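You operate a simulated robot arm through the tools that you are given. There is no shell and no other tool.

The job below is to be done with a simulated robot arm. You get a single attempt, and the scene is never put back.

TASK
Put things in order on the corner wall bench. At the end: the grey short red-block pipe stands where the red funnel stood; the yellow block (marked "SERVICE") from the corner wall bench is on the black tray; the white box (marked "PADS") from the corner wall bench stands on top of the clear jar; the red funnel stands where the white box stood; whatever was shut is shut again. Leave all else as you found it, and nothing knocked over.

Only the result counts: the job must be done as asked and must still hold three seconds after the hand-in. Knocking over, shifting, dropping, spilling or breaking anything else fails it.

THE ROBOT
A 6-joint arm with a two-finger parallel gripper, fixed in place. Base frame: the origin is on the floor under the middle of its stand, x ahead of it, y to its left, z up; the work surface is at about z = 86. Readings come in cm, degrees, newtons and seconds.
With the tool pointing down near the work surface it reaches from about 26 to 68 cm from the base axis. Its first joint turns from -66.0 to 66.0 degrees. Payload 2.9 kg.
Tool frame: the origin (TCP) lies between the finger pads and is the grasp point; the fingertips stand 3 cm ahead of it; z points along the fingers, y is the line along which they close. Largest opening 11 cm; finger width 2, thickness 1; the body of the gripper, 4.8 by 11.2 cm, starts 5.5 cm behind the TCP.
Orientation is that of the tool frame in the base frame, as a unit quaternion [x, y, z, w]. With the fingers straight down and closing along the base's y, the tool's x points along the base's -x, its y along +y and its z along -z.

THE INTERFACE
- The arm moves only by the tool move_arm. Its argument "moves" is a list that holds one entry, the list of rows, each a list of 7 numbers: the shift along the tool's x, y, z in units of 100 mm (1.0 is 100 mm), then the turn, a rotation vector about the tool's x, y, z in units of 120 degrees (1.0 is 120 degrees), then the finger opening in cm, from 0 to 11. In form: [[[tx, ty, tz, wx, wy, wz, gripper], ...]]. A call has 1 to 20 rows; each row is the pose to reach, as a shift and turn from the pose commanded when the call began, along the tool's axes at that moment. A call with a number of a shift or a turn outside -1 to 1 is refused whole. A row lasts 0.2 s, in which the tool goes at most 5 cm and 8.6 degrees; a call with a longer step from one row to the next is refused whole, and so is a gripper value outside its range. Where a pose cannot be reached the arm comes as near as it can. A force on the tool above 40 N (or 10 N above the force at the start of the call, whichever is more), or a blocked arm, ends the call early, and 0.2 s more pass. The fingers move at their own pace (about 10.8 cm/s each) and stop on an object; they squeeze with about 42 N. The grip force told is the motor's: it shows also when the fingers shut on nothing. Time passes only in rows, and 0.2 s behind the last, so rows that repeat a pose let the fingers close. The reply holds the time, the measured pose of the TCP, the force on the tool along the base axes, the opening and the grip force, in the units named above and with some noise, with the torque about the TCP (base axes, N m) and any sound that the robot's microphone picked up, and new pictures: "show" is both (left out), scene, wrist or none.
- Cameras (640 x 400 px; columns grow to the right, rows downward): "scene" is fixed at [9.93, 45.93, 138.78]; the picture's right is [-0.46, -0.89, 0.00], its down [-0.48, 0.25, -0.84] and it looks along [0.75, -0.39, -0.54] (base axes); focal length 307 px, centre (320, 200). "wrist" rides on the gripper at [7.2, 1.7, -10.3] in the tool frame; the picture's right is [-0.23, 0.97, 0.00], its down [-0.76, -0.18, -0.62] and it looks along [-0.61, -0.14, 0.78] (tool axes); focal length 222 px, centre (320, 200). There is no depth. A picture from a camera that has moved, and an enlarged one, comes with that camera's place and axes in the base frame and with its lens.
- zoom(camera, box): a new picture of the part [left, top, right, bottom] of that camera's present view, enlarged. No time passes.
- sign_off(): hands the job in; it is judged then, once.

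Nothing tells you positions but the pictures and the camera data. Unless the task says otherwise, let go and move clear before handing in.

The tools are called after ">>>" by a JSON object that holds its "name" and its "arguments". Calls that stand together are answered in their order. move_arm: Moves the arm, as the interface text tells. Its arguments: {"type":"object","properties":{"moves":{"type":"array"},"show":{"type":"string","enum":["both","scene","wrist","none"]}},"required":["moves"]} The other tools are called the same way: zoom (camera, box) takes an enlarged picture of a part of a camera's view; sign_off () hands the job in.

At the start:

```text
time: 0.0
tcp_pos: [33.65, 19.34, 124.27]
tcp_rot: [0.001, 1.0, 0.0, 0.001]
ft_force: [-0.5, -0.2, 0.3]
torque: [-0.02, -0.01, 0.0]
gripper_width: 11.0
finger_force: 0.1
```

scene: 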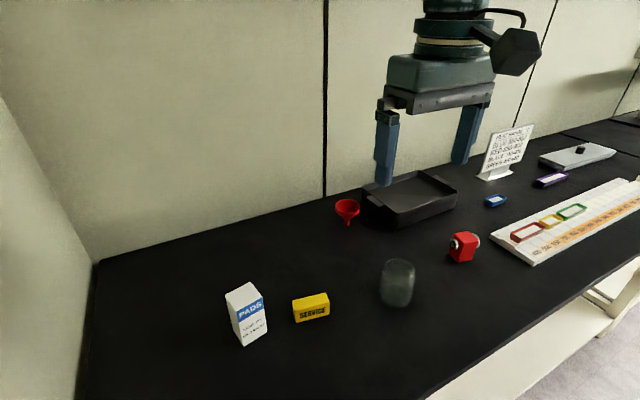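
wrist: 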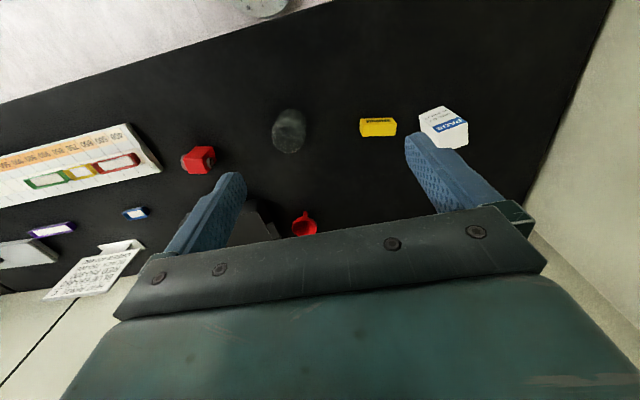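

I see a black bench with a white PADS box, a yellow SERVICE block, a clear jar, a red block with a grey pipe, a red funnel, a black tray and a few other things. I'll take enlarged views first to locate everything.

>>> {"name": "zoom", "arguments": {"camera": "scene", "box": [200, 240, 360, 360]}}

>>> {"name": "zoom", "arguments": {"camera": "scene", "box": [320, 160, 480, 260]}}

>>> {"name": "zoom", "arguments": {"camera": "scene", "box": [360, 220, 520, 320]}}

>>> {"name": "zoom", "arguments": {"camera": "scene", "box": [460, 110, 640, 222]}}

>>> {"name": "zoom", "arguments": {"camera": "wrist", "box": [160, 80, 340, 240]}}

>>> {"name": "zoom", "arguments": {"camera": "wrist", "box": [340, 80, 500, 180]}}

```text
3.33 times, centred on (280, 300) of scene
camera zoom: at [9.93, 45.93, 138.78], right [-0.46, -0.89, 0.0], down [-0.48, 0.25, -0.84], along [0.75, -0.39, -0.54], focal length 1023 px, centre (453, -133)
```

zoom: 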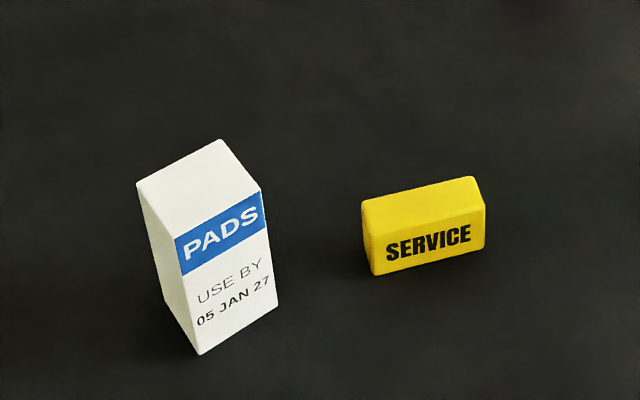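

```text
4.00 times, centred on (400, 210) of scene
camera zoom: at [9.93, 45.93, 138.78], right [-0.46, -0.89, 0.0], down [-0.48, 0.25, -0.84], along [0.75, -0.39, -0.54], focal length 1227 px, centre (0, 160)
```

zoom: 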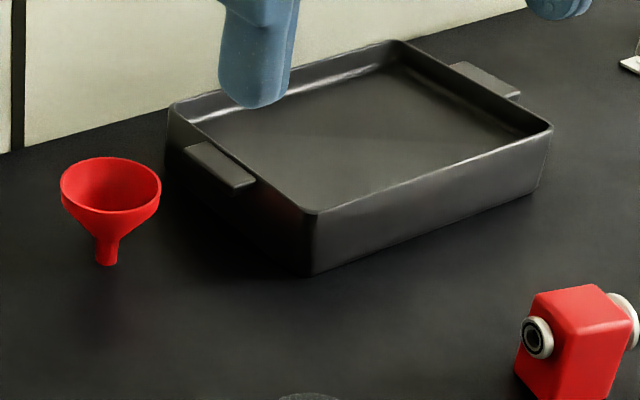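

```text
4.00 times, centred on (440, 270) of scene
camera zoom: at [9.93, 45.93, 138.78], right [-0.46, -0.89, 0.0], down [-0.48, 0.25, -0.84], along [0.75, -0.39, -0.54], focal length 1227 px, centre (-160, -80)
```

zoom: 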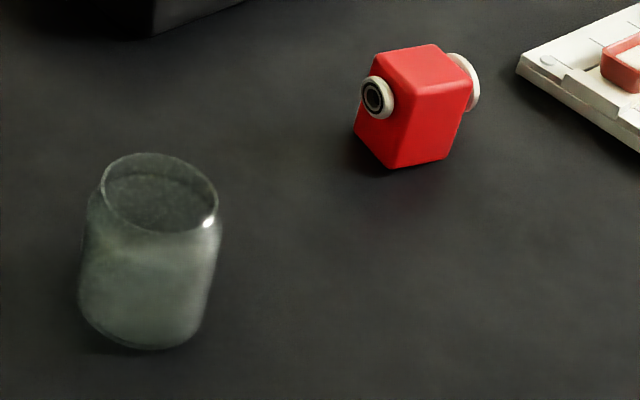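

```text
3.56 times, centred on (550, 166) of scene
camera zoom: at [9.93, 45.93, 138.78], right [-0.46, -0.89, 0.0], down [-0.48, 0.25, -0.84], along [0.75, -0.39, -0.54], focal length 1091 px, centre (-498, 321)
```

zoom: 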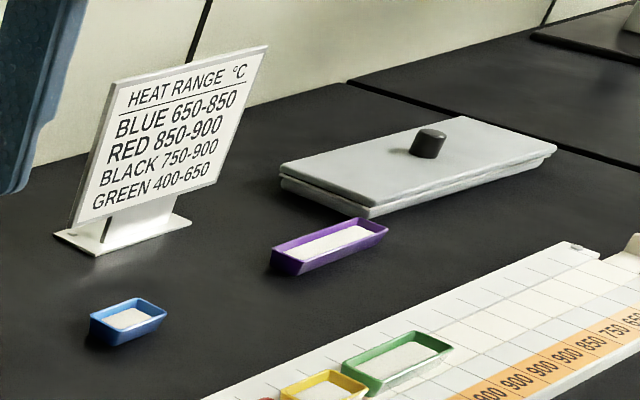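

```text
2.50 times, centred on (250, 160) of wrist
camera zoom: at [26.37, 21.03, 134.63], right [0.23, 0.97, 0.0], down [0.76, -0.18, 0.62], along [0.61, -0.14, -0.78], focal length 555 px, centre (495, 300)
```

zoom: 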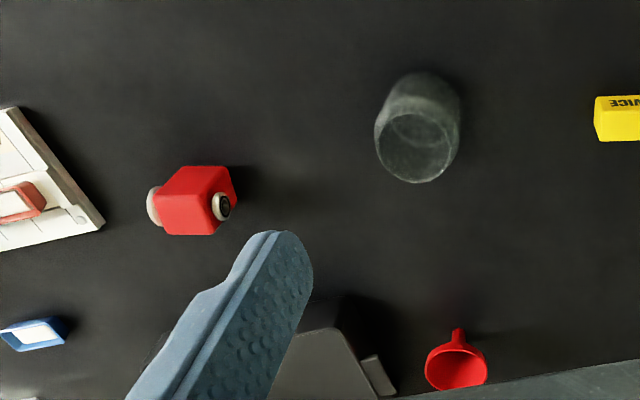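

```text
4.00 times, centred on (420, 130) of wrist
camera zoom: at [26.37, 21.03, 134.63], right [0.23, 0.97, 0.0], down [0.76, -0.18, 0.62], along [0.61, -0.14, -0.78], focal length 888 px, centre (-80, 480)
```

zoom: 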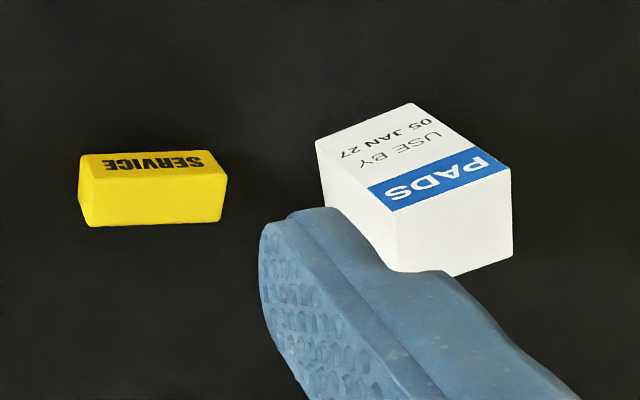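

The bench layout is clear: PADS box near (48, 41), yellow block near (46, 29), jar near (41, 10.5), red-block pipe near (44, -11), funnel near (67.5, 7.5) standing on its spout, and the tray beyond x = 60. I'll fly over the white box first for a closer look.

>>> {"name": "move_arm", "arguments": {"moves": [[[-0.27, 0.33, 0, 0, 0, 0, 11], [-0.54, 0.66, 0, 0, 0, 0, 11], [-0.8, 1.0, 0, 0, 0, 0, 11]]], "show": "none"}}

```text
time: 0.8
tcp_pos: [41.67, 29.34, 124.32]
tcp_rot: [0.001, 1.0, -0.001, 0.0]
ft_force: [0.7, 0.2, -0.7]
torque: [0.02, 0.02, -0.01]
gripper_width: 11.0
finger_force: 0.2
```

The arm moves as commanded. I'll carry on to a hover near the white box, which I take to be at about (48, 41), and look.

>>> {"name": "move_arm", "arguments": {"moves": [[[-0.1, 0.33, 0.3, 0, 0, -0.03, 11], [-0.2, 0.66, 0.6, 0, 0, -0.06, 11], [-0.33, 1.0, 0.95, 0, 0, -0.1, 11], [-0.33, 1.0, 0.95, 0, 0, -0.1, 11]]], "show": "both"}}

```text
refused: row 3 steps farther than a row can; nothing moved
```

>>> {"name": "move_arm", "arguments": {"moves": [[[-0.08, 0.25, 0.24, 0, 0, -0.025, 11], [-0.16, 0.5, 0.48, 0, 0, -0.05, 11], [-0.24, 0.75, 0.72, 0, 0, -0.075, 11], [-0.33, 1.0, 0.95, 0, 0, -0.1, 11], [-0.33, 1.0, 0.95, 0, 0, -0.1, 11]]], "show": "both"}}

```text
time: 2.0
tcp_pos: [44.81, 39.1, 114.81]
tcp_rot: [-0.104, 0.995, 0.0, 0.0]
ft_force: [-0.2, -0.8, -0.6]
torque: [0.04, -0.04, 0.03]
gripper_width: 10.99
finger_force: 0.2
camera wrist: at [37.29, 39.21, 125.15], right [0.02, 1.0, 0.0], down [0.78, -0.02, 0.62], along [0.62, -0.01, -0.78], focal length 222 px, centre (320, 200)
```

scene: 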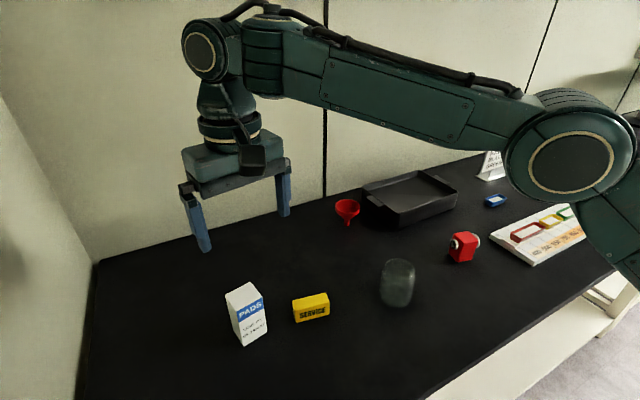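
wrist: 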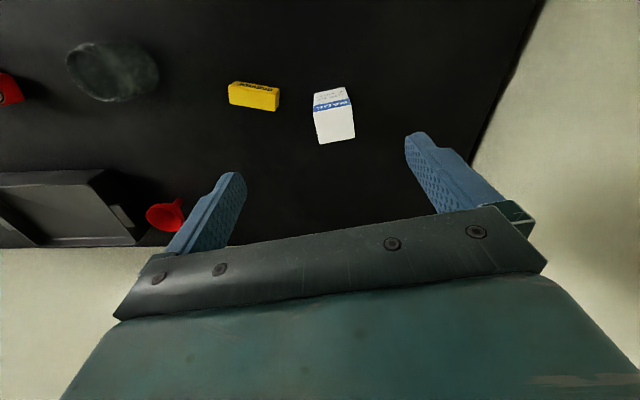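

The box is now in clear view of the wrist camera. I'll enlarge it to fix its position and yaw.

>>> {"name": "zoom", "arguments": {"camera": "wrist", "box": [290, 70, 386, 160]}}

>>> {"name": "zoom", "arguments": {"camera": "wrist", "box": [50, 20, 210, 120]}}

>>> {"name": "zoom", "arguments": {"camera": "wrist", "box": [100, 170, 228, 250]}}

```text
4.44 times, centred on (338, 115) of wrist
camera zoom: at [37.29, 39.21, 125.15], right [0.02, 1.0, 0.0], down [0.78, -0.02, 0.62], along [0.62, -0.01, -0.78], focal length 987 px, centre (240, 578)
```

zoom: 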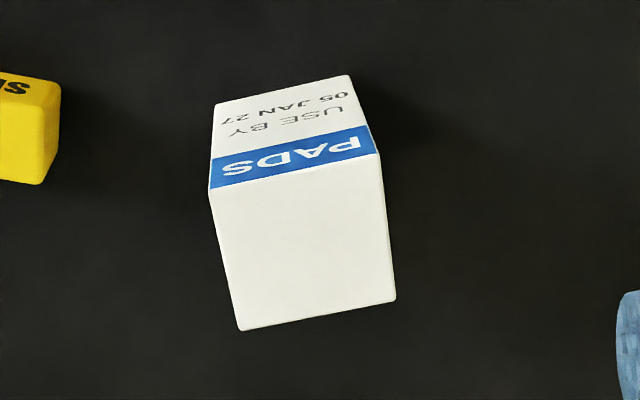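

```text
4.00 times, centred on (130, 70) of wrist
camera zoom: at [37.29, 39.21, 125.15], right [0.02, 1.0, 0.0], down [0.78, -0.02, 0.62], along [0.62, -0.01, -0.78], focal length 888 px, centre (1080, 720)
```

zoom: 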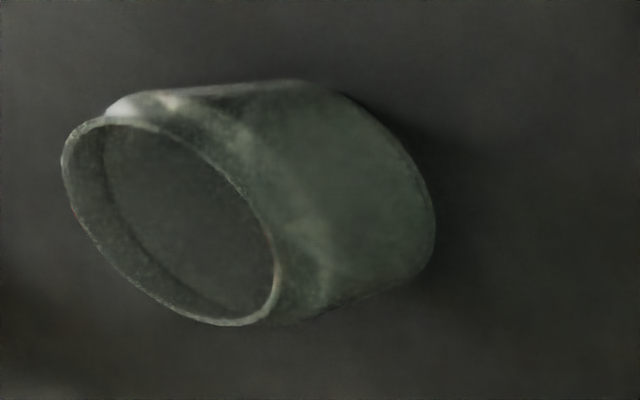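

```text
5.00 times, centred on (164, 210) of wrist
camera zoom: at [37.29, 39.21, 125.15], right [0.02, 1.0, 0.0], down [0.78, -0.02, 0.62], along [0.62, -0.01, -0.78], focal length 1111 px, centre (1100, 150)
```

zoom: 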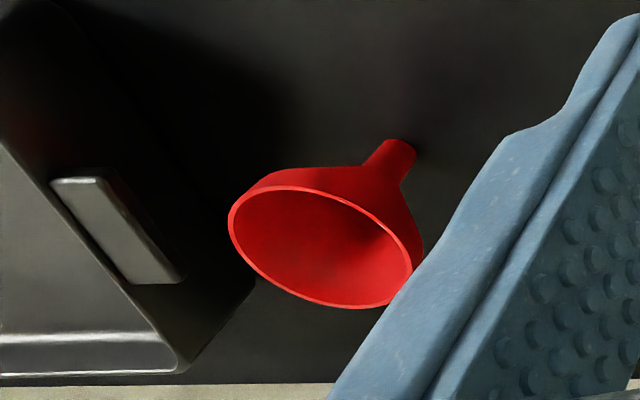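

PADS box: centre about (48.05, 41.0), yaw about +10°, roughly 4.95 × 4.4 × 9.8 cm. The jar is open at the top and only slightly wider than the box, so I'll put the wrist camera right above it and measure the rim before moving the box.

>>> {"name": "move_arm", "arguments": {"moves": [[[0.013, -0.33, 0, 0, 0, 0.033, 11], [0.027, -0.66, 0, 0, 0, 0.066, 11], [0.04, -0.98, 0, 0, 0, 0.1, 11]]], "show": "none"}}

>>> {"name": "move_arm", "arguments": {"moves": [[[-0.07, -0.33, 0.13, 0, 0, 0, 11], [-0.14, -0.66, 0.26, 0, 0, 0, 11], [-0.2, -1.0, 0.4, 0, 0, 0, 11]]], "show": "none"}}

>>> {"name": "move_arm", "arguments": {"moves": [[[0, -0.33, 0.17, 0, 0, 0, 11], [0, -0.66, 0.34, 0, 0, 0, 11], [0, -0.98, 0.5, 0, 0, 0, 11], [0, -0.98, 0.5, 0, 0, 0, 11]]], "show": "both"}}

```text
time: 2.8
tcp_pos: [46.48, 29.39, 114.82]
tcp_rot: [0.002, 1.0, 0.0, 0.0]
ft_force: [-0.9, -0.6, 0.4]
torque: [0.02, -0.01, -0.01]
gripper_width: 10.97
finger_force: 0.0
```

```text
time: 3.6
tcp_pos: [48.16, 19.69, 111.21]
tcp_rot: [0.0, 1.0, 0.0, -0.001]
ft_force: [0.3, 0.8, 0.1]
torque: [0.0, 0.0, 0.02]
gripper_width: 10.99
finger_force: 0.1
```

```text
time: 4.6
tcp_pos: [48.35, 9.87, 105.99]
tcp_rot: [0.001, 1.0, 0.0, 0.0]
ft_force: [0.1, -0.9, -0.3]
torque: [-0.01, -0.05, -0.01]
gripper_width: 10.99
finger_force: 0.1
camera wrist: at [41.09, 11.63, 116.25], right [0.23, 0.97, 0.0], down [0.76, -0.18, 0.62], along [0.61, -0.14, -0.78], focal length 222 px, centre (320, 200)
```

scene: 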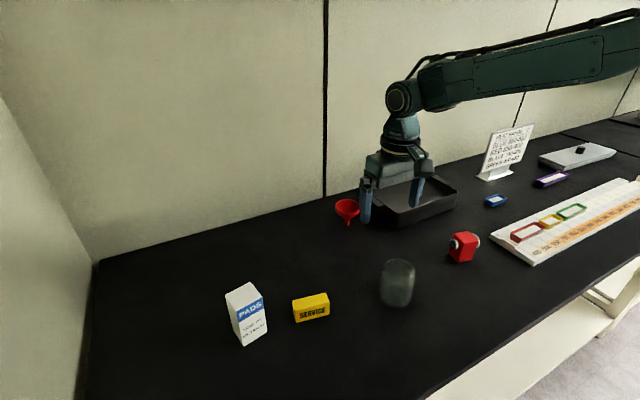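
wrist: 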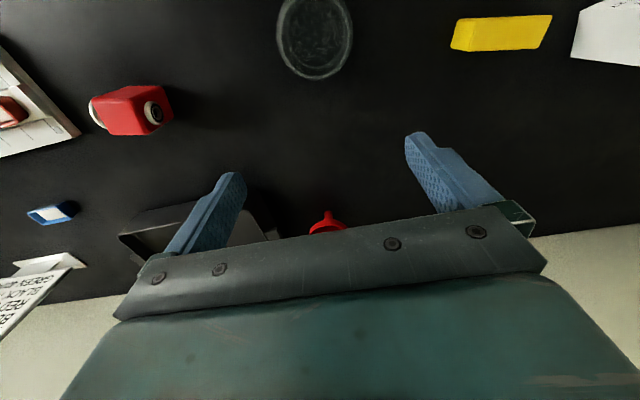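

>>> {"name": "zoom", "arguments": {"camera": "wrist", "box": [240, 0, 400, 100]}}

>>> {"name": "zoom", "arguments": {"camera": "wrist", "box": [70, 60, 198, 140]}}

>>> {"name": "zoom", "arguments": {"camera": "wrist", "box": [430, 0, 590, 100]}}

>>> {"name": "zoom", "arguments": {"camera": "wrist", "box": [100, 180, 356, 340]}}

```text
4.00 times, centred on (320, 50) of wrist
camera zoom: at [41.09, 11.63, 116.25], right [0.23, 0.97, 0.0], down [0.76, -0.18, 0.62], along [0.61, -0.14, -0.78], focal length 888 px, centre (320, 800)
```

zoom: 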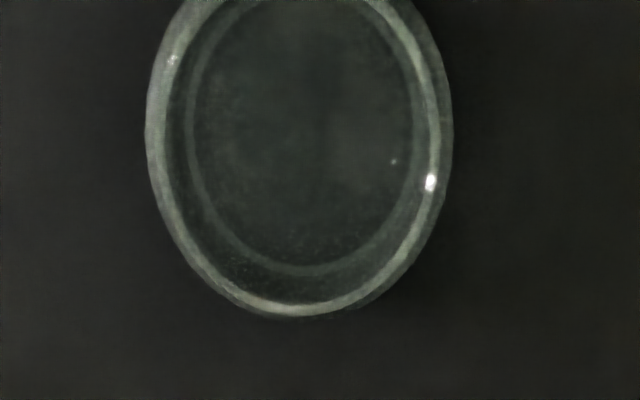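

```text
5.00 times, centred on (134, 100) of wrist
camera zoom: at [41.09, 11.63, 116.25], right [0.23, 0.97, 0.0], down [0.76, -0.18, 0.62], along [0.61, -0.14, -0.78], focal length 1111 px, centre (1250, 700)
```

zoom: 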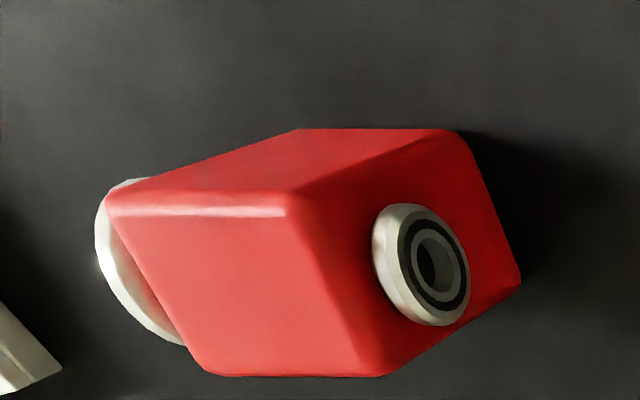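

```text
4.00 times, centred on (510, 50) of wrist
camera zoom: at [41.09, 11.63, 116.25], right [0.23, 0.97, 0.0], down [0.76, -0.18, 0.62], along [0.61, -0.14, -0.78], focal length 888 px, centre (-440, 800)
```

zoom: 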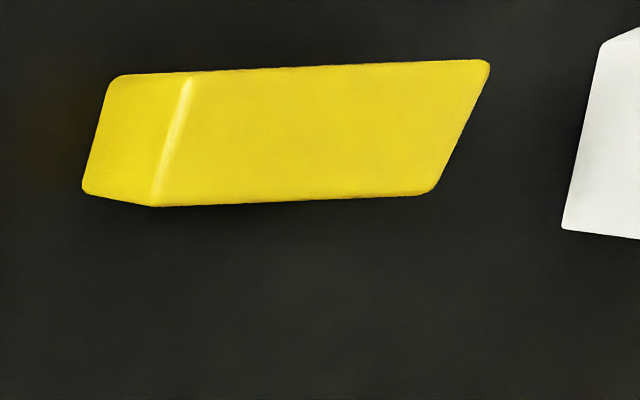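

```text
2.50 times, centred on (228, 260) of wrist
camera zoom: at [41.09, 11.63, 116.25], right [0.23, 0.97, 0.0], down [0.76, -0.18, 0.62], along [0.61, -0.14, -0.78], focal length 555 px, centre (550, 50)
```

zoom: 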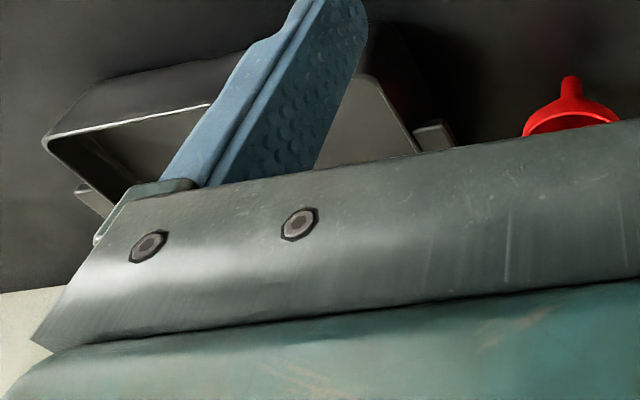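

Jar rim centre comes out at about (41.87, 11.0), z ≈ 94.5, outer radius about 2.9. Yellow block is at about (46.2, 29.2), yaw -11°, and the pipe block at about (44.1, -11.3), about 6 cm tall. I'll now return over the white box to grasp it.

>>> {"name": "move_arm", "arguments": {"moves": [[[0, 0.34, 0, 0, 0, 0, 11], [0, 0.67, 0, 0, 0, 0, 11], [0, 1.0, 0, 0, 0, 0, 11]]], "show": "none"}}

>>> {"name": "move_arm", "arguments": {"moves": [[[0, 0.34, 0, 0, 0, 0, 11], [0, 0.67, 0, 0, 0, 0, 11], [0, 1.0, 0, 0, 0, 0, 11]]], "show": "none"}}

>>> {"name": "move_arm", "arguments": {"moves": [[[0, 0.34, 0, 0, 0, -0.028, 11], [0, 0.67, 0, 0, 0, -0.056, 11], [0, 1.0, 0, 0, 0, -0.084, 11], [0, 1.0, 0, 0, 0, -0.084, 11], [0, 1.0, 0, 0, 0, -0.084, 11]]], "show": "both"}}

```text
time: 5.4
tcp_pos: [48.67, 20.04, 106.14]
tcp_rot: [0.0, 1.0, 0.0, 0.0]
ft_force: [0.7, 0.2, -0.3]
torque: [0.0, 0.0, 0.01]
gripper_width: 11.02
finger_force: 0.1
```

```text
time: 6.2
tcp_pos: [49.08, 29.88, 105.87]
tcp_rot: [0.0, 1.0, 0.0, -0.001]
ft_force: [0.5, 1.0, 0.6]
torque: [-0.01, -0.03, -0.02]
gripper_width: 10.99
finger_force: 0.0
```

```text
time: 7.4
tcp_pos: [48.69, 40.03, 105.81]
tcp_rot: [-0.086, 0.996, 0.001, 0.001]
ft_force: [0.5, 0.3, -0.5]
torque: [0.01, -0.01, -0.01]
gripper_width: 10.99
finger_force: 0.0
camera wrist: at [41.26, 40.2, 116.12], right [0.05, 1.0, 0.0], down [0.78, -0.04, 0.62], along [0.62, -0.03, -0.78], focal length 222 px, centre (320, 200)
```

scene: 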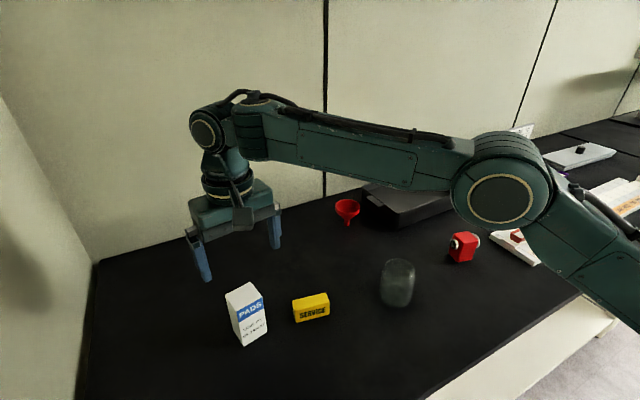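
wrist: 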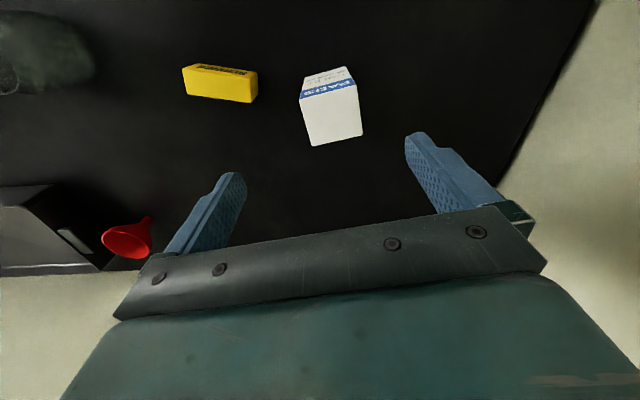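

I'm above the box, though position readings scatter by a couple of millimetres. I'll take a repeat reading at rest and an enlarged view to separate noise from real error.

>>> {"name": "move_arm", "arguments": {"moves": [[[0, 0, 0, 0, 0, 0, 11]]], "show": "wrist"}}

>>> {"name": "move_arm", "arguments": {"moves": [[[0, 0, 0, 0, 0, 0, 11]]], "show": "wrist"}}

>>> {"name": "zoom", "arguments": {"camera": "wrist", "box": [280, 55, 392, 155]}}

```text
time: 7.8
tcp_pos: [48.69, 39.66, 105.8]
tcp_rot: [-0.087, 0.996, 0.0, -0.001]
ft_force: [0.7, 0.4, 0.4]
torque: [0.01, -0.07, 0.0]
gripper_width: 10.99
finger_force: 0.1
camera wrist: at [41.26, 40.19, 116.12], right [0.05, 1.0, 0.0], down [0.78, -0.04, 0.62], along [0.62, -0.03, -0.78], focal length 222 px, centre (320, 200)
```

wrist: 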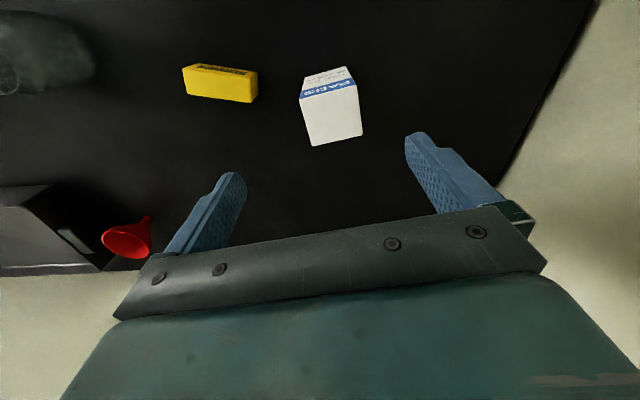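

```text
time: 8.2
tcp_pos: [48.73, 39.84, 105.76]
tcp_rot: [-0.087, 0.996, 0.0, 0.0]
ft_force: [0.0, 1.0, -0.4]
torque: [0.01, 0.0, -0.01]
gripper_width: 11.0
finger_force: 0.1
camera wrist: at [41.26, 40.19, 116.13], right [0.05, 1.0, 0.0], down [0.78, -0.04, 0.62], along [0.62, -0.03, -0.78], focal length 222 px, centre (320, 200)
```

wrist: 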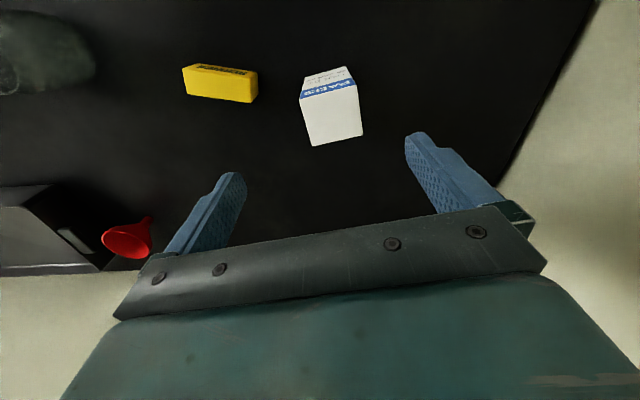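

```text
4.00 times, centred on (336, 105) of wrist
camera zoom: at [41.26, 40.19, 116.13], right [0.05, 1.0, 0.0], down [0.78, -0.04, 0.62], along [0.62, -0.03, -0.78], focal length 888 px, centre (256, 580)
```

zoom: 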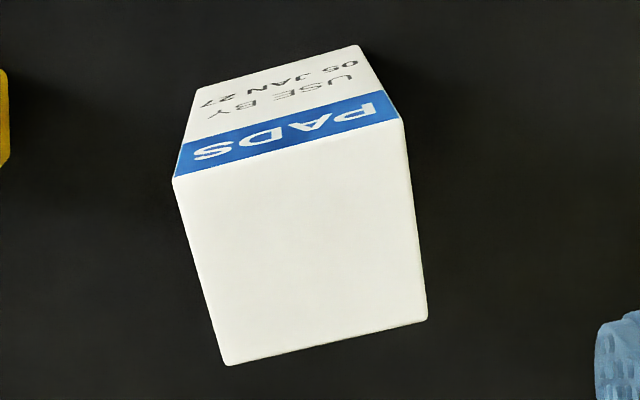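

The camera pose is steady, so I can rely on it: the TCP is at (48.65, 39.77, 105.83) and the box centre at (48.09, 40.95), yaw 10°. I'll centre over it and descend partway.

>>> {"name": "move_arm", "arguments": {"moves": [[[0.035, 0.126, 0.1, 0, 0, 0, 11], [0.035, 0.126, 0.35, 0, 0, 0, 11], [0.035, 0.126, 0.6, 0, 0, 0, 11], [0.035, 0.126, 0.6, 0, 0, 0, 11], [0.035, 0.126, 0.6, 0, 0, 0, 11]]], "show": "both"}}

```text
time: 9.4
tcp_pos: [48.11, 40.95, 99.59]
tcp_rot: [-0.087, 0.996, 0.0, 0.0]
ft_force: [0.2, 0.1, -0.1]
torque: [0.0, -0.04, -0.02]
gripper_width: 11.02
finger_force: 0.0
camera wrist: at [40.72, 41.31, 109.93], right [0.05, 1.0, 0.0], down [0.78, -0.04, 0.62], along [0.62, -0.03, -0.78], focal length 222 px, centre (320, 200)
```

scene: 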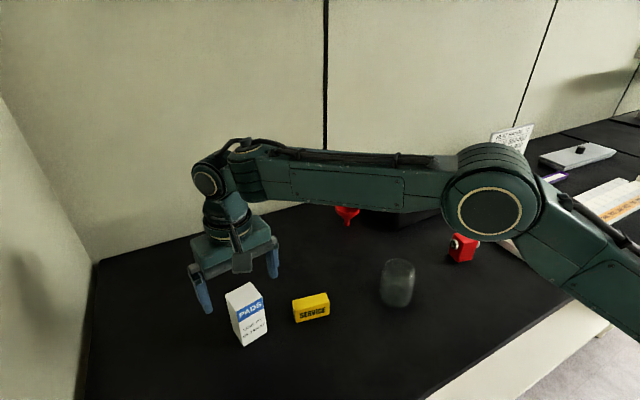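
wrist: 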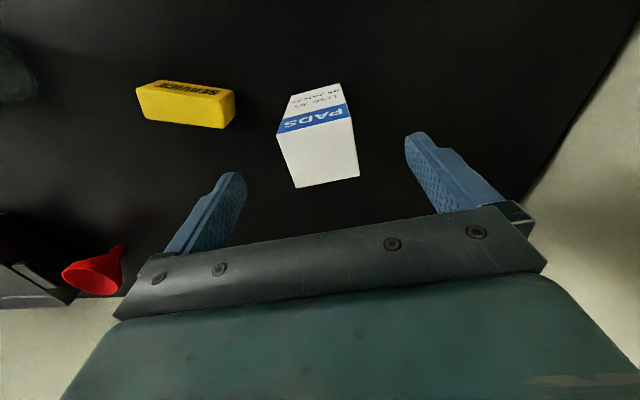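

Centred on the box at (48.1, 40.9). I'll descend 6.6 cm and close the fingers on it.

>>> {"name": "move_arm", "arguments": {"moves": [[[0, 0, 0.25, 0, 0, 0, 11], [0, 0, 0.5, 0, 0, 0, 11], [0, 0, 0.66, 0, 0, 0, 11], [0, 0, 0.66, 0, 0, 0, 11]]], "show": "both"}}

```text
time: 10.4
tcp_pos: [48.13, 40.88, 93.23]
tcp_rot: [-0.087, 0.996, 0.0, 0.0]
ft_force: [-0.4, 0.1, -0.3]
torque: [-0.02, 0.01, -0.04]
gripper_width: 10.99
finger_force: 0.1
camera wrist: at [40.73, 41.3, 103.53], right [0.05, 1.0, 0.0], down [0.78, -0.04, 0.62], along [0.62, -0.03, -0.78], focal length 222 px, centre (320, 200)
```

scene: 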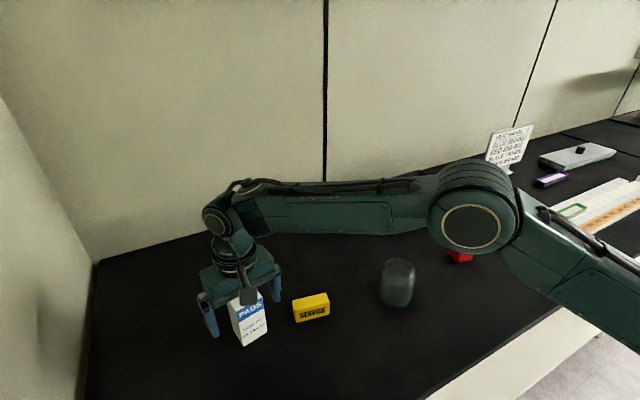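
wrist: 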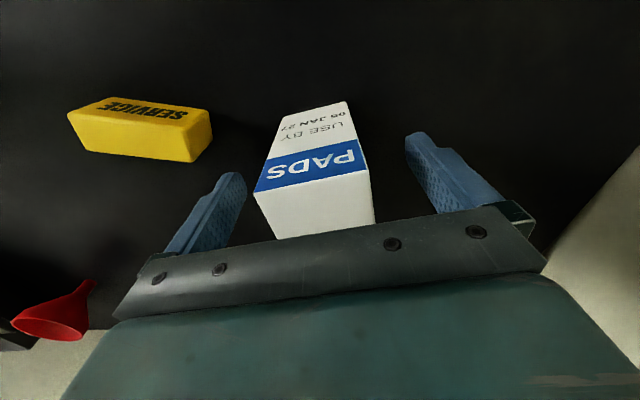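

The box stands between the fingers with even room each side. Closing now.

>>> {"name": "move_arm", "arguments": {"moves": [[[0, 0, 0, 0, 0, 0, 8], [0, 0, 0, 0, 0, 0, 6], [0, 0, 0, 0, 0, 0, 3], [0, 0, 0, 0, 0, 0, 3], [0, 0, 0, 0, 0, 0, 3]]], "show": "both"}}

```text
time: 11.6
tcp_pos: [48.21, 40.93, 93.24]
tcp_rot: [-0.087, 0.996, 0.0, 0.0]
ft_force: [0.4, -0.8, 0.6]
torque: [0.04, 0.0, 0.0]
gripper_width: 4.92
finger_force: 41.9
camera wrist: at [40.73, 41.31, 103.57], right [0.05, 1.0, 0.0], down [0.78, -0.04, 0.62], along [0.62, -0.03, -0.78], focal length 222 px, centre (320, 200)
```

scene: 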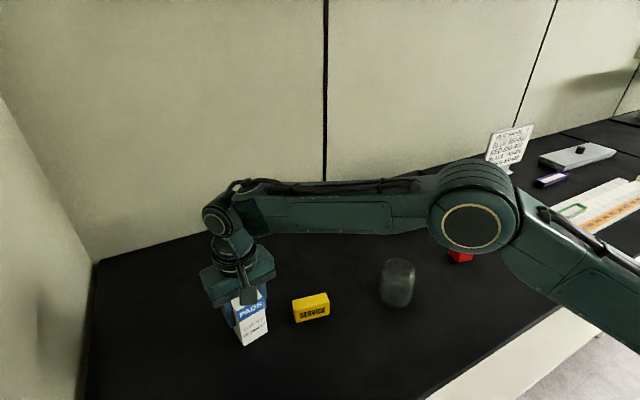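
wrist: 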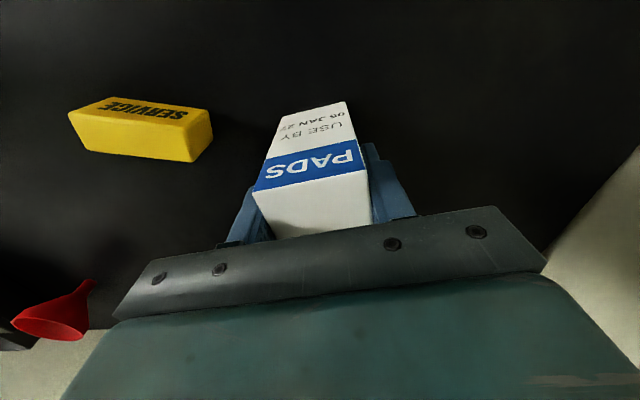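

Gripped at 4.92 cm width with 42 N. I'll lift straight up 10 cm, checking the box comes along.

>>> {"name": "move_arm", "arguments": {"moves": [[[0, 0, -0.1, 0, 0, 0, 3], [0, 0, -0.3, 0, 0, 0, 3], [0, 0, -0.55, 0, 0, 0, 3], [0, 0, -0.8, 0, 0, 0, 3], [0, 0, -1.0, 0, 0, 0, 3], [0, 0, -1.0, 0, 0, 0, 3]]], "show": "both"}}

```text
time: 13.0
tcp_pos: [47.93, 40.97, 103.33]
tcp_rot: [-0.086, 0.996, 0.0, -0.001]
ft_force: [0.0, 0.2, 0.1]
torque: [0.0, 0.01, -0.04]
gripper_width: 4.92
finger_force: 42.5
camera wrist: at [40.41, 41.36, 113.64], right [0.05, 1.0, 0.0], down [0.78, -0.04, 0.62], along [0.62, -0.03, -0.78], focal length 222 px, centre (320, 200)
```

scene: 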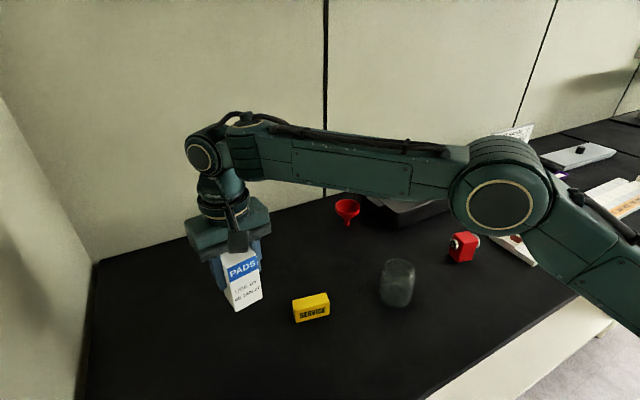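
wrist: 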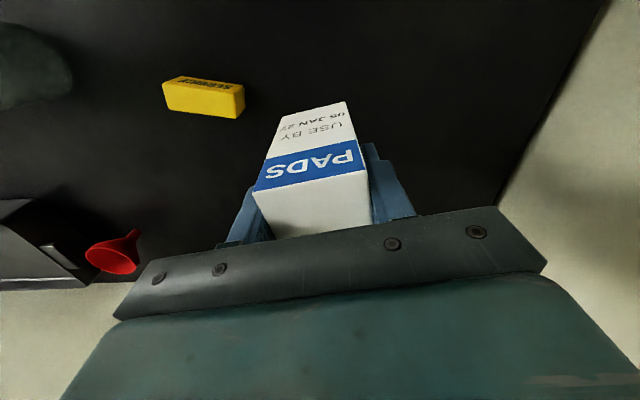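

The box is up and steady. I'll carry it toward the jar, staying high enough for the box bottom to clear everything.

>>> {"name": "move_arm", "arguments": {"moves": [[[0.12, -0.3, -0.15, 0, 0, 0, 3], [0.24, -0.6, -0.3, 0, 0, 0, 3], [0.364, -0.91, -0.4, 0, 0, 0, 3], [0.364, -0.91, -0.4, 0, 0, 0, 3]]], "show": "none"}}

>>> {"name": "move_arm", "arguments": {"moves": [[[0.12, -0.31, 0, 0, 0, 0, 3], [0.24, -0.62, 0, 0, 0, 0, 3], [0.367, -0.93, 0, 0, 0, 0, 3], [0.367, -0.93, 0, 0, 0, 0, 3]]], "show": "none"}}

>>> {"name": "move_arm", "arguments": {"moves": [[[0.12, -0.31, 0, 0, 0, 0, 3], [0.24, -0.62, 0, 0, 0, 0, 3], [0.354, -0.912, 0, 0, 0, 0, 3], [0.354, -0.912, 0, 0, 0, 0, 3], [0.354, -0.912, 0, 0, 0, 0, 3]]], "show": "both"}}

```text
time: 14.0
tcp_pos: [46.17, 31.47, 107.29]
tcp_rot: [-0.087, 0.996, 0.001, 0.001]
ft_force: [-0.1, -0.5, -1.2]
torque: [0.0, -0.01, 0.03]
gripper_width: 4.9
finger_force: 41.4
```

```text
time: 15.0
tcp_pos: [44.0, 21.63, 107.11]
tcp_rot: [-0.088, 0.996, 0.0, 0.001]
ft_force: [-0.2, 0.1, -0.7]
torque: [-0.02, -0.02, -0.01]
gripper_width: 4.94
finger_force: 41.8
```

```text
time: 16.2
tcp_pos: [41.98, 12.2, 107.03]
tcp_rot: [-0.087, 0.996, 0.0, 0.0]
ft_force: [-0.7, 0.0, -0.8]
torque: [0.03, 0.02, 0.01]
gripper_width: 4.91
finger_force: 41.5
camera wrist: at [34.57, 12.6, 117.33], right [0.05, 1.0, 0.0], down [0.78, -0.04, 0.62], along [0.62, -0.03, -0.78], focal length 222 px, centre (320, 200)
```

scene: 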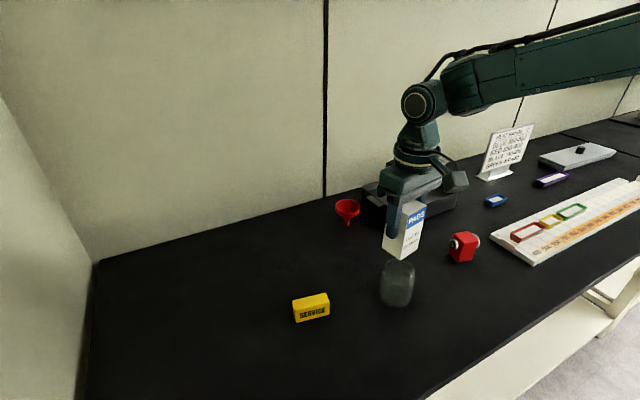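
wrist: 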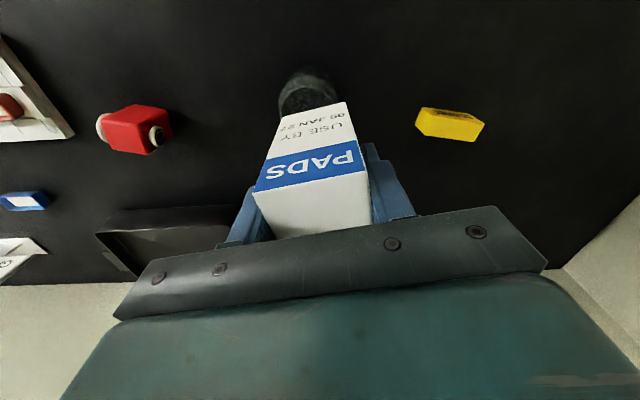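

The box is now almost above the jar (jar partly visible behind it). I'll shift the last 1.2 cm to centre it and come down to hover about 1.5 cm above the rim, then check in the scene view.

>>> {"name": "move_arm", "arguments": {"moves": [[[0.027, -0.119, 0, 0, 0, 0, 3], [0.027, -0.119, 0.15, 0, 0, 0, 3], [0.027, -0.119, 0.33, 0, 0, 0, 3], [0.027, -0.119, 0.33, 0, 0, 0, 3], [0.027, -0.119, 0.33, 0, 0, 0, 3]]], "show": "both"}}

>>> {"name": "zoom", "arguments": {"camera": "scene", "box": [340, 200, 468, 320]}}

>>> {"name": "zoom", "arguments": {"camera": "wrist", "box": [240, 40, 400, 160]}}

```text
time: 17.4
tcp_pos: [42.02, 10.85, 103.86]
tcp_rot: [-0.088, 0.996, -0.001, 0.0]
ft_force: [-0.1, -0.8, -1.0]
torque: [-0.04, 0.0, 0.0]
gripper_width: 4.91
finger_force: 42.3
camera wrist: at [34.53, 11.21, 114.11], right [0.05, 1.0, 0.0], down [0.78, -0.04, 0.62], along [0.62, -0.03, -0.78], focal length 222 px, centre (320, 200)
```

scene: 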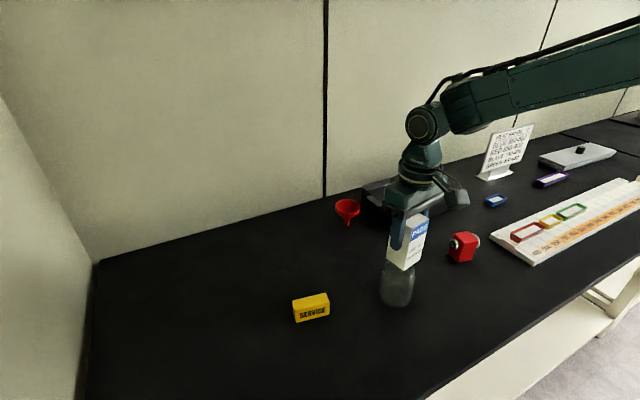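
wrist: 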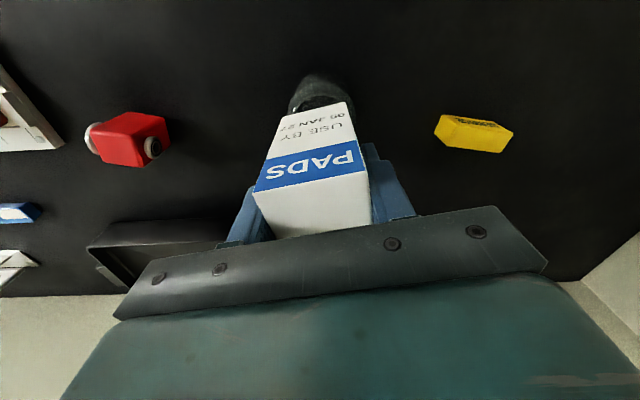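

```text
3.33 times, centred on (404, 260) of scene
camera zoom: at [9.93, 45.93, 138.78], right [-0.46, -0.89, 0.0], down [-0.48, 0.25, -0.84], along [0.75, -0.39, -0.54], focal length 1023 px, centre (40, 0)
```

zoom: 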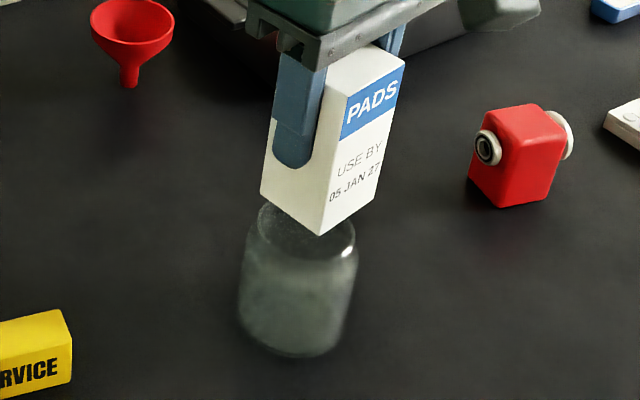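

```text
3.33 times, centred on (320, 100) of wrist
camera zoom: at [34.53, 11.21, 114.11], right [0.05, 1.0, 0.0], down [0.78, -0.04, 0.62], along [0.62, -0.03, -0.78], focal length 740 px, centre (320, 533)
```

zoom: 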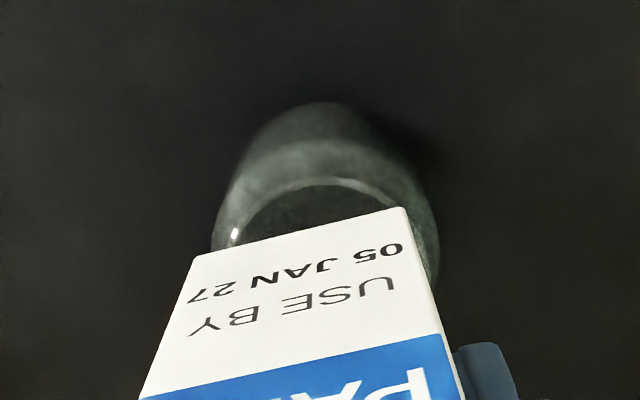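

Both cameras agree: box centre (41.9, 10.85), box bottom ≈ 96.5, jar rim centre about (41.92, 10.98) at z ≈ 93.8. I'll trim 1 mm, come down 2.2 cm, then feel for contact in small steps.

>>> {"name": "move_arm", "arguments": {"moves": [[[-0.005, 0.012, 0.08, 0, 0, 0, 3], [-0.005, 0.012, 0.16, 0, 0, 0, 3], [-0.005, 0.012, 0.22, 0, 0, 0, 3], [-0.005, 0.012, 0.22, 0, 0, 0, 3]]], "show": "both"}}

>>> {"name": "zoom", "arguments": {"camera": "scene", "box": [340, 200, 468, 320]}}

```text
time: 18.4
tcp_pos: [42.03, 10.9, 101.66]
tcp_rot: [-0.088, 0.996, 0.0, 0.001]
ft_force: [0.5, 0.1, -0.8]
torque: [-0.02, 0.02, 0.01]
gripper_width: 4.9
finger_force: 41.7
camera wrist: at [34.62, 11.33, 112.02], right [0.05, 1.0, 0.0], down [0.78, -0.04, 0.62], along [0.62, -0.03, -0.78], focal length 222 px, centre (320, 200)
```

scene: 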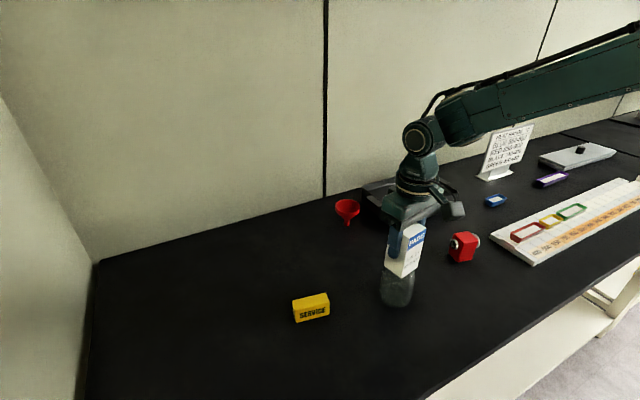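
wrist: 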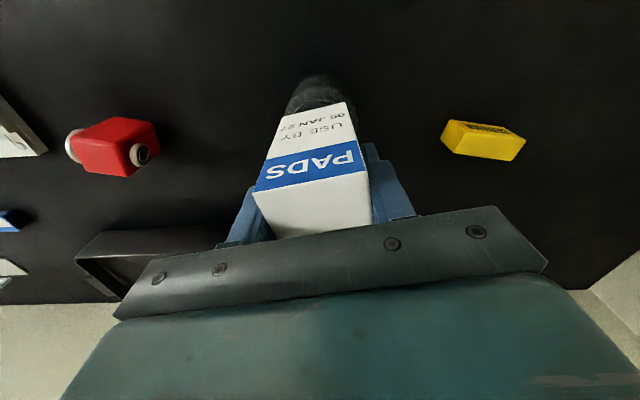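

```text
3.33 times, centred on (404, 260) of scene
camera zoom: at [9.93, 45.93, 138.78], right [-0.46, -0.89, 0.0], down [-0.48, 0.25, -0.84], along [0.75, -0.39, -0.54], focal length 1023 px, centre (40, 0)
```

zoom: 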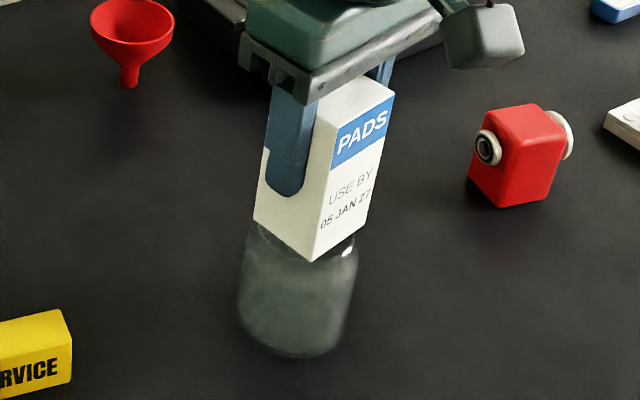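

Box bottom ≈ 94.4, centred on the rim. Now lowering in 1 mm steps and watching the force.

>>> {"name": "move_arm", "arguments": {"moves": [[[0, 0, 0.01, 0, 0, 0, 3], [0, 0, 0.02, 0, 0, 0, 3], [0, 0, 0.03, 0, 0, 0, 3], [0, 0, 0.03, 0, 0, 0, 3]]], "show": "none"}}

>>> {"name": "move_arm", "arguments": {"moves": [[[0, 0, 0.005, 0, 0, 0, 3], [0, 0, 0.01, 0, 0, 0, 3], [0, 0, 0.015, 0, 0, 0, 3], [0, 0, 0.015, 0, 0, 0, 3]]], "show": "wrist"}}

```text
time: 19.4
tcp_pos: [42.03, 10.99, 101.31]
tcp_rot: [-0.087, 0.996, 0.0, 0.0]
ft_force: [-0.1, -0.5, -0.1]
torque: [0.02, 0.0, 0.01]
gripper_width: 4.91
finger_force: 42.0
```

```text
time: 20.4
tcp_pos: [42.21, 10.9, 101.33]
tcp_rot: [-0.087, 0.996, 0.0, 0.0]
ft_force: [0.9, -0.5, 1.9]
torque: [-0.03, 0.03, 0.01]
gripper_width: 4.96
finger_force: 41.7
camera wrist: at [34.73, 11.33, 111.55], right [0.05, 1.0, 0.0], down [0.78, -0.04, 0.62], along [0.62, -0.03, -0.78], focal length 222 px, centre (320, 200)
```

wrist: 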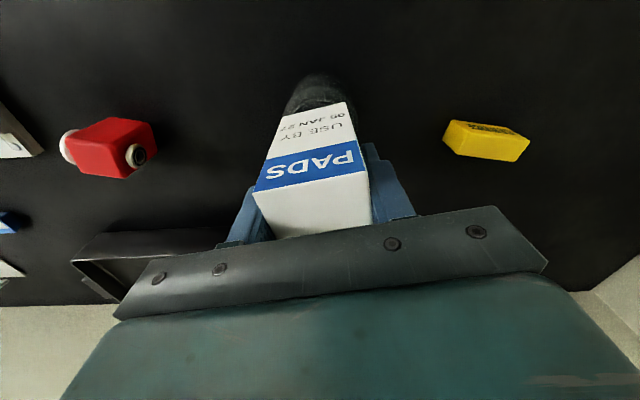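

A small upward force (1.9 N) suggests first contact near box-bottom z ≈ 94.0. I'll go half a millimetre at a time to confirm.

>>> {"name": "move_arm", "arguments": {"moves": [[[0, 0, 0.0, 0, 0, 0, 3], [0, 0, 0.0, 0, 0, 0, 3]]], "show": "none"}}

>>> {"name": "move_arm", "arguments": {"moves": [[[0, 0, 0.005, 0, 0, 0, 3], [0, 0, 0.005, 0, 0, 0, 3]]], "show": "wrist"}}

```text
time: 21.0
tcp_pos: [41.99, 10.99, 101.26]
tcp_rot: [-0.088, 0.996, 0.0, 0.0]
ft_force: [0.5, -0.7, 3.8]
torque: [-0.03, -0.04, 0.03]
gripper_width: 4.91
finger_force: 41.7
```

```text
time: 21.6
tcp_pos: [42.12, 10.93, 101.25]
tcp_rot: [-0.087, 0.996, 0.0, 0.001]
ft_force: [-0.5, -0.1, 0.4]
torque: [-0.03, -0.01, 0.04]
gripper_width: 4.91
finger_force: 42.0
camera wrist: at [34.73, 11.34, 111.6], right [0.05, 1.0, 0.0], down [0.78, -0.04, 0.62], along [0.62, -0.03, -0.78], focal length 222 px, centre (320, 200)
```

wrist: 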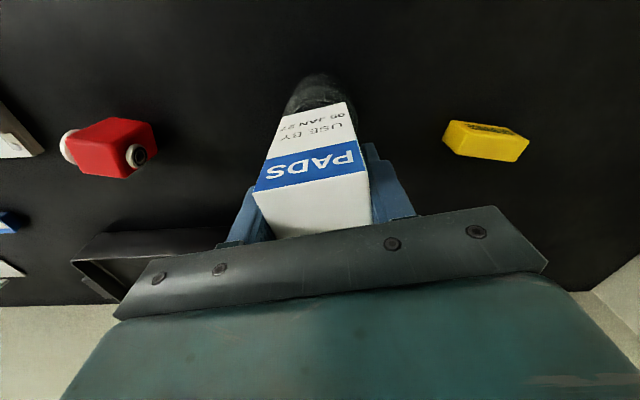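

Readings are ambiguous so far; I'll go down another millimetre and read again.

>>> {"name": "move_arm", "arguments": {"moves": [[[0, 0, 0.005, 0, 0, 0, 3], [0, 0, 0.01, 0, 0, 0, 3], [0, 0, 0.01, 0, 0, 0, 3]]], "show": "wrist"}}

>>> {"name": "zoom", "arguments": {"camera": "scene", "box": [360, 210, 440, 310]}}

>>> {"name": "zoom", "arguments": {"camera": "wrist", "box": [250, 50, 378, 130]}}

```text
time: 22.4
tcp_pos: [42.11, 11.01, 101.28]
tcp_rot: [-0.087, 0.996, 0.0, 0.0]
ft_force: [-1.3, -1.8, 8.0]
torque: [-0.22, 0.16, 0.01]
gripper_width: 4.92
finger_force: 42.1
camera wrist: at [34.72, 11.38, 111.54], right [0.05, 1.0, 0.0], down [0.78, -0.04, 0.62], along [0.62, -0.03, -0.78], focal length 222 px, centre (320, 200)
```

wrist: 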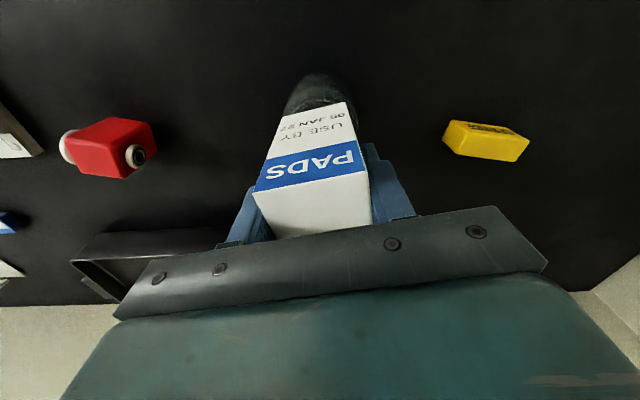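

```text
4.00 times, centred on (400, 260) of scene
camera zoom: at [9.92, 45.92, 138.78], right [-0.46, -0.89, 0.0], down [-0.48, 0.25, -0.84], along [0.75, -0.39, -0.54], focal length 1227 px, centre (0, -40)
```

zoom: 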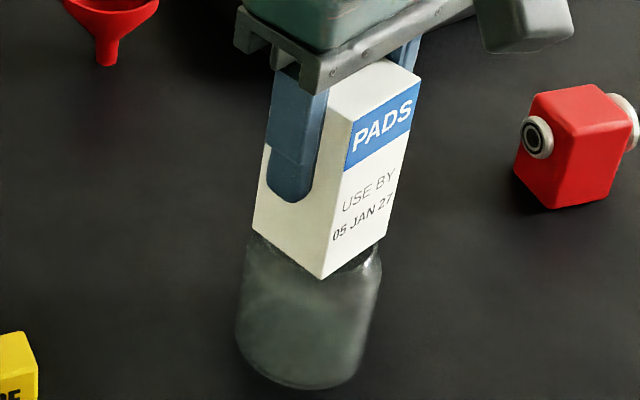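

```text
5.00 times, centred on (314, 90) of wrist
camera zoom: at [34.72, 11.38, 111.54], right [0.05, 1.0, 0.0], down [0.78, -0.04, 0.62], along [0.62, -0.03, -0.78], focal length 1111 px, centre (350, 750)
```

zoom: 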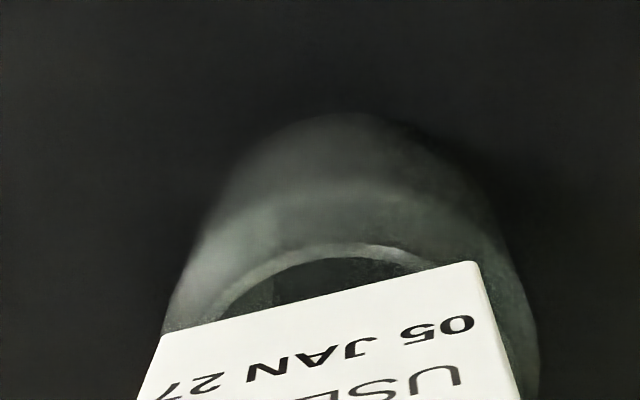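

Contact is confirmed: 8 N upward, box bottom at ≈ 94.0 on the rim, centred within 2 mm. I'll ease off half a millimetre and open the fingers.

>>> {"name": "move_arm", "arguments": {"moves": [[[0, 0, -0.005, 0, 0, 0, 3], [0, 0, -0.005, 0, 0, 0, 4.8], [0, 0, -0.005, 0, 0, 0, 5.4], [0, 0, -0.005, 0, 0, 0, 7], [0, 0, -0.005, 0, 0, 0, 9], [0, 0, -0.005, 0, 0, 0, 9]]], "show": "both"}}

>>> {"name": "zoom", "arguments": {"camera": "scene", "box": [360, 210, 440, 310]}}

```text
time: 23.8
tcp_pos: [42.12, 10.94, 101.15]
tcp_rot: [-0.087, 0.996, -0.001, 0.001]
ft_force: [0.8, 0.7, 0.4]
torque: [0.01, 0.01, 0.03]
gripper_width: 8.98
finger_force: 0.1
camera wrist: at [34.74, 11.36, 111.56], right [0.05, 1.0, 0.0], down [0.78, -0.04, 0.62], along [0.62, -0.03, -0.78], focal length 222 px, centre (320, 200)
```

scene: 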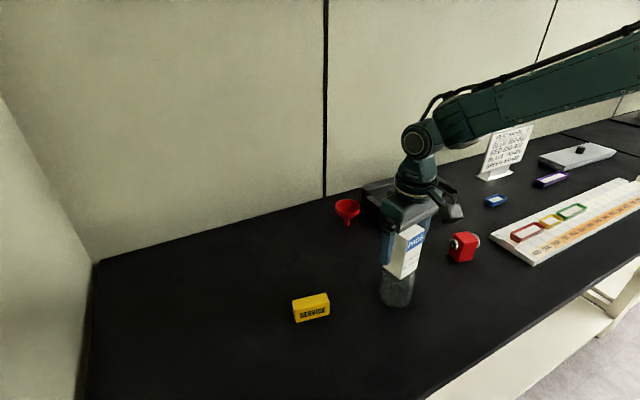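
wrist: 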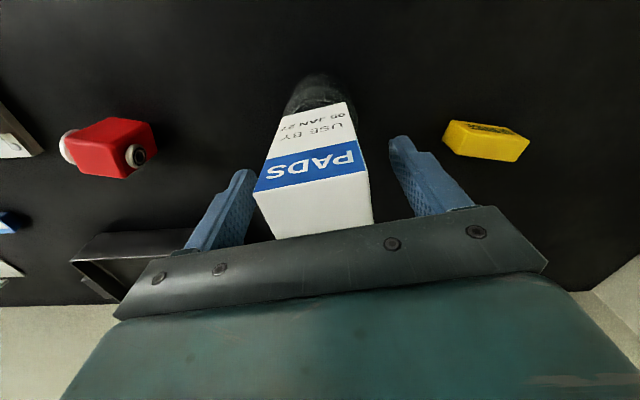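

```text
4.00 times, centred on (400, 260) of scene
camera zoom: at [9.93, 45.93, 138.78], right [-0.46, -0.89, 0.0], down [-0.48, 0.25, -0.84], along [0.75, -0.39, -0.54], focal length 1227 px, centre (0, -40)
```

zoom: 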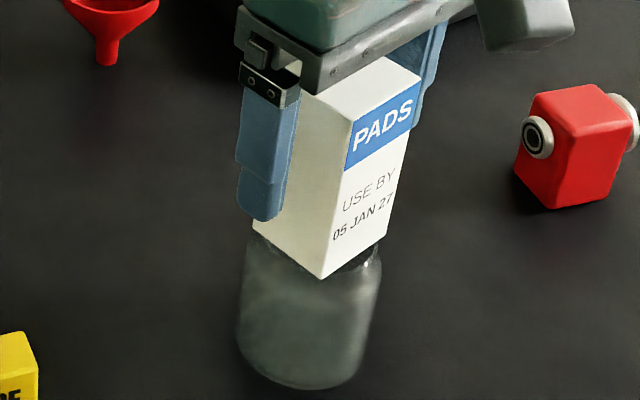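

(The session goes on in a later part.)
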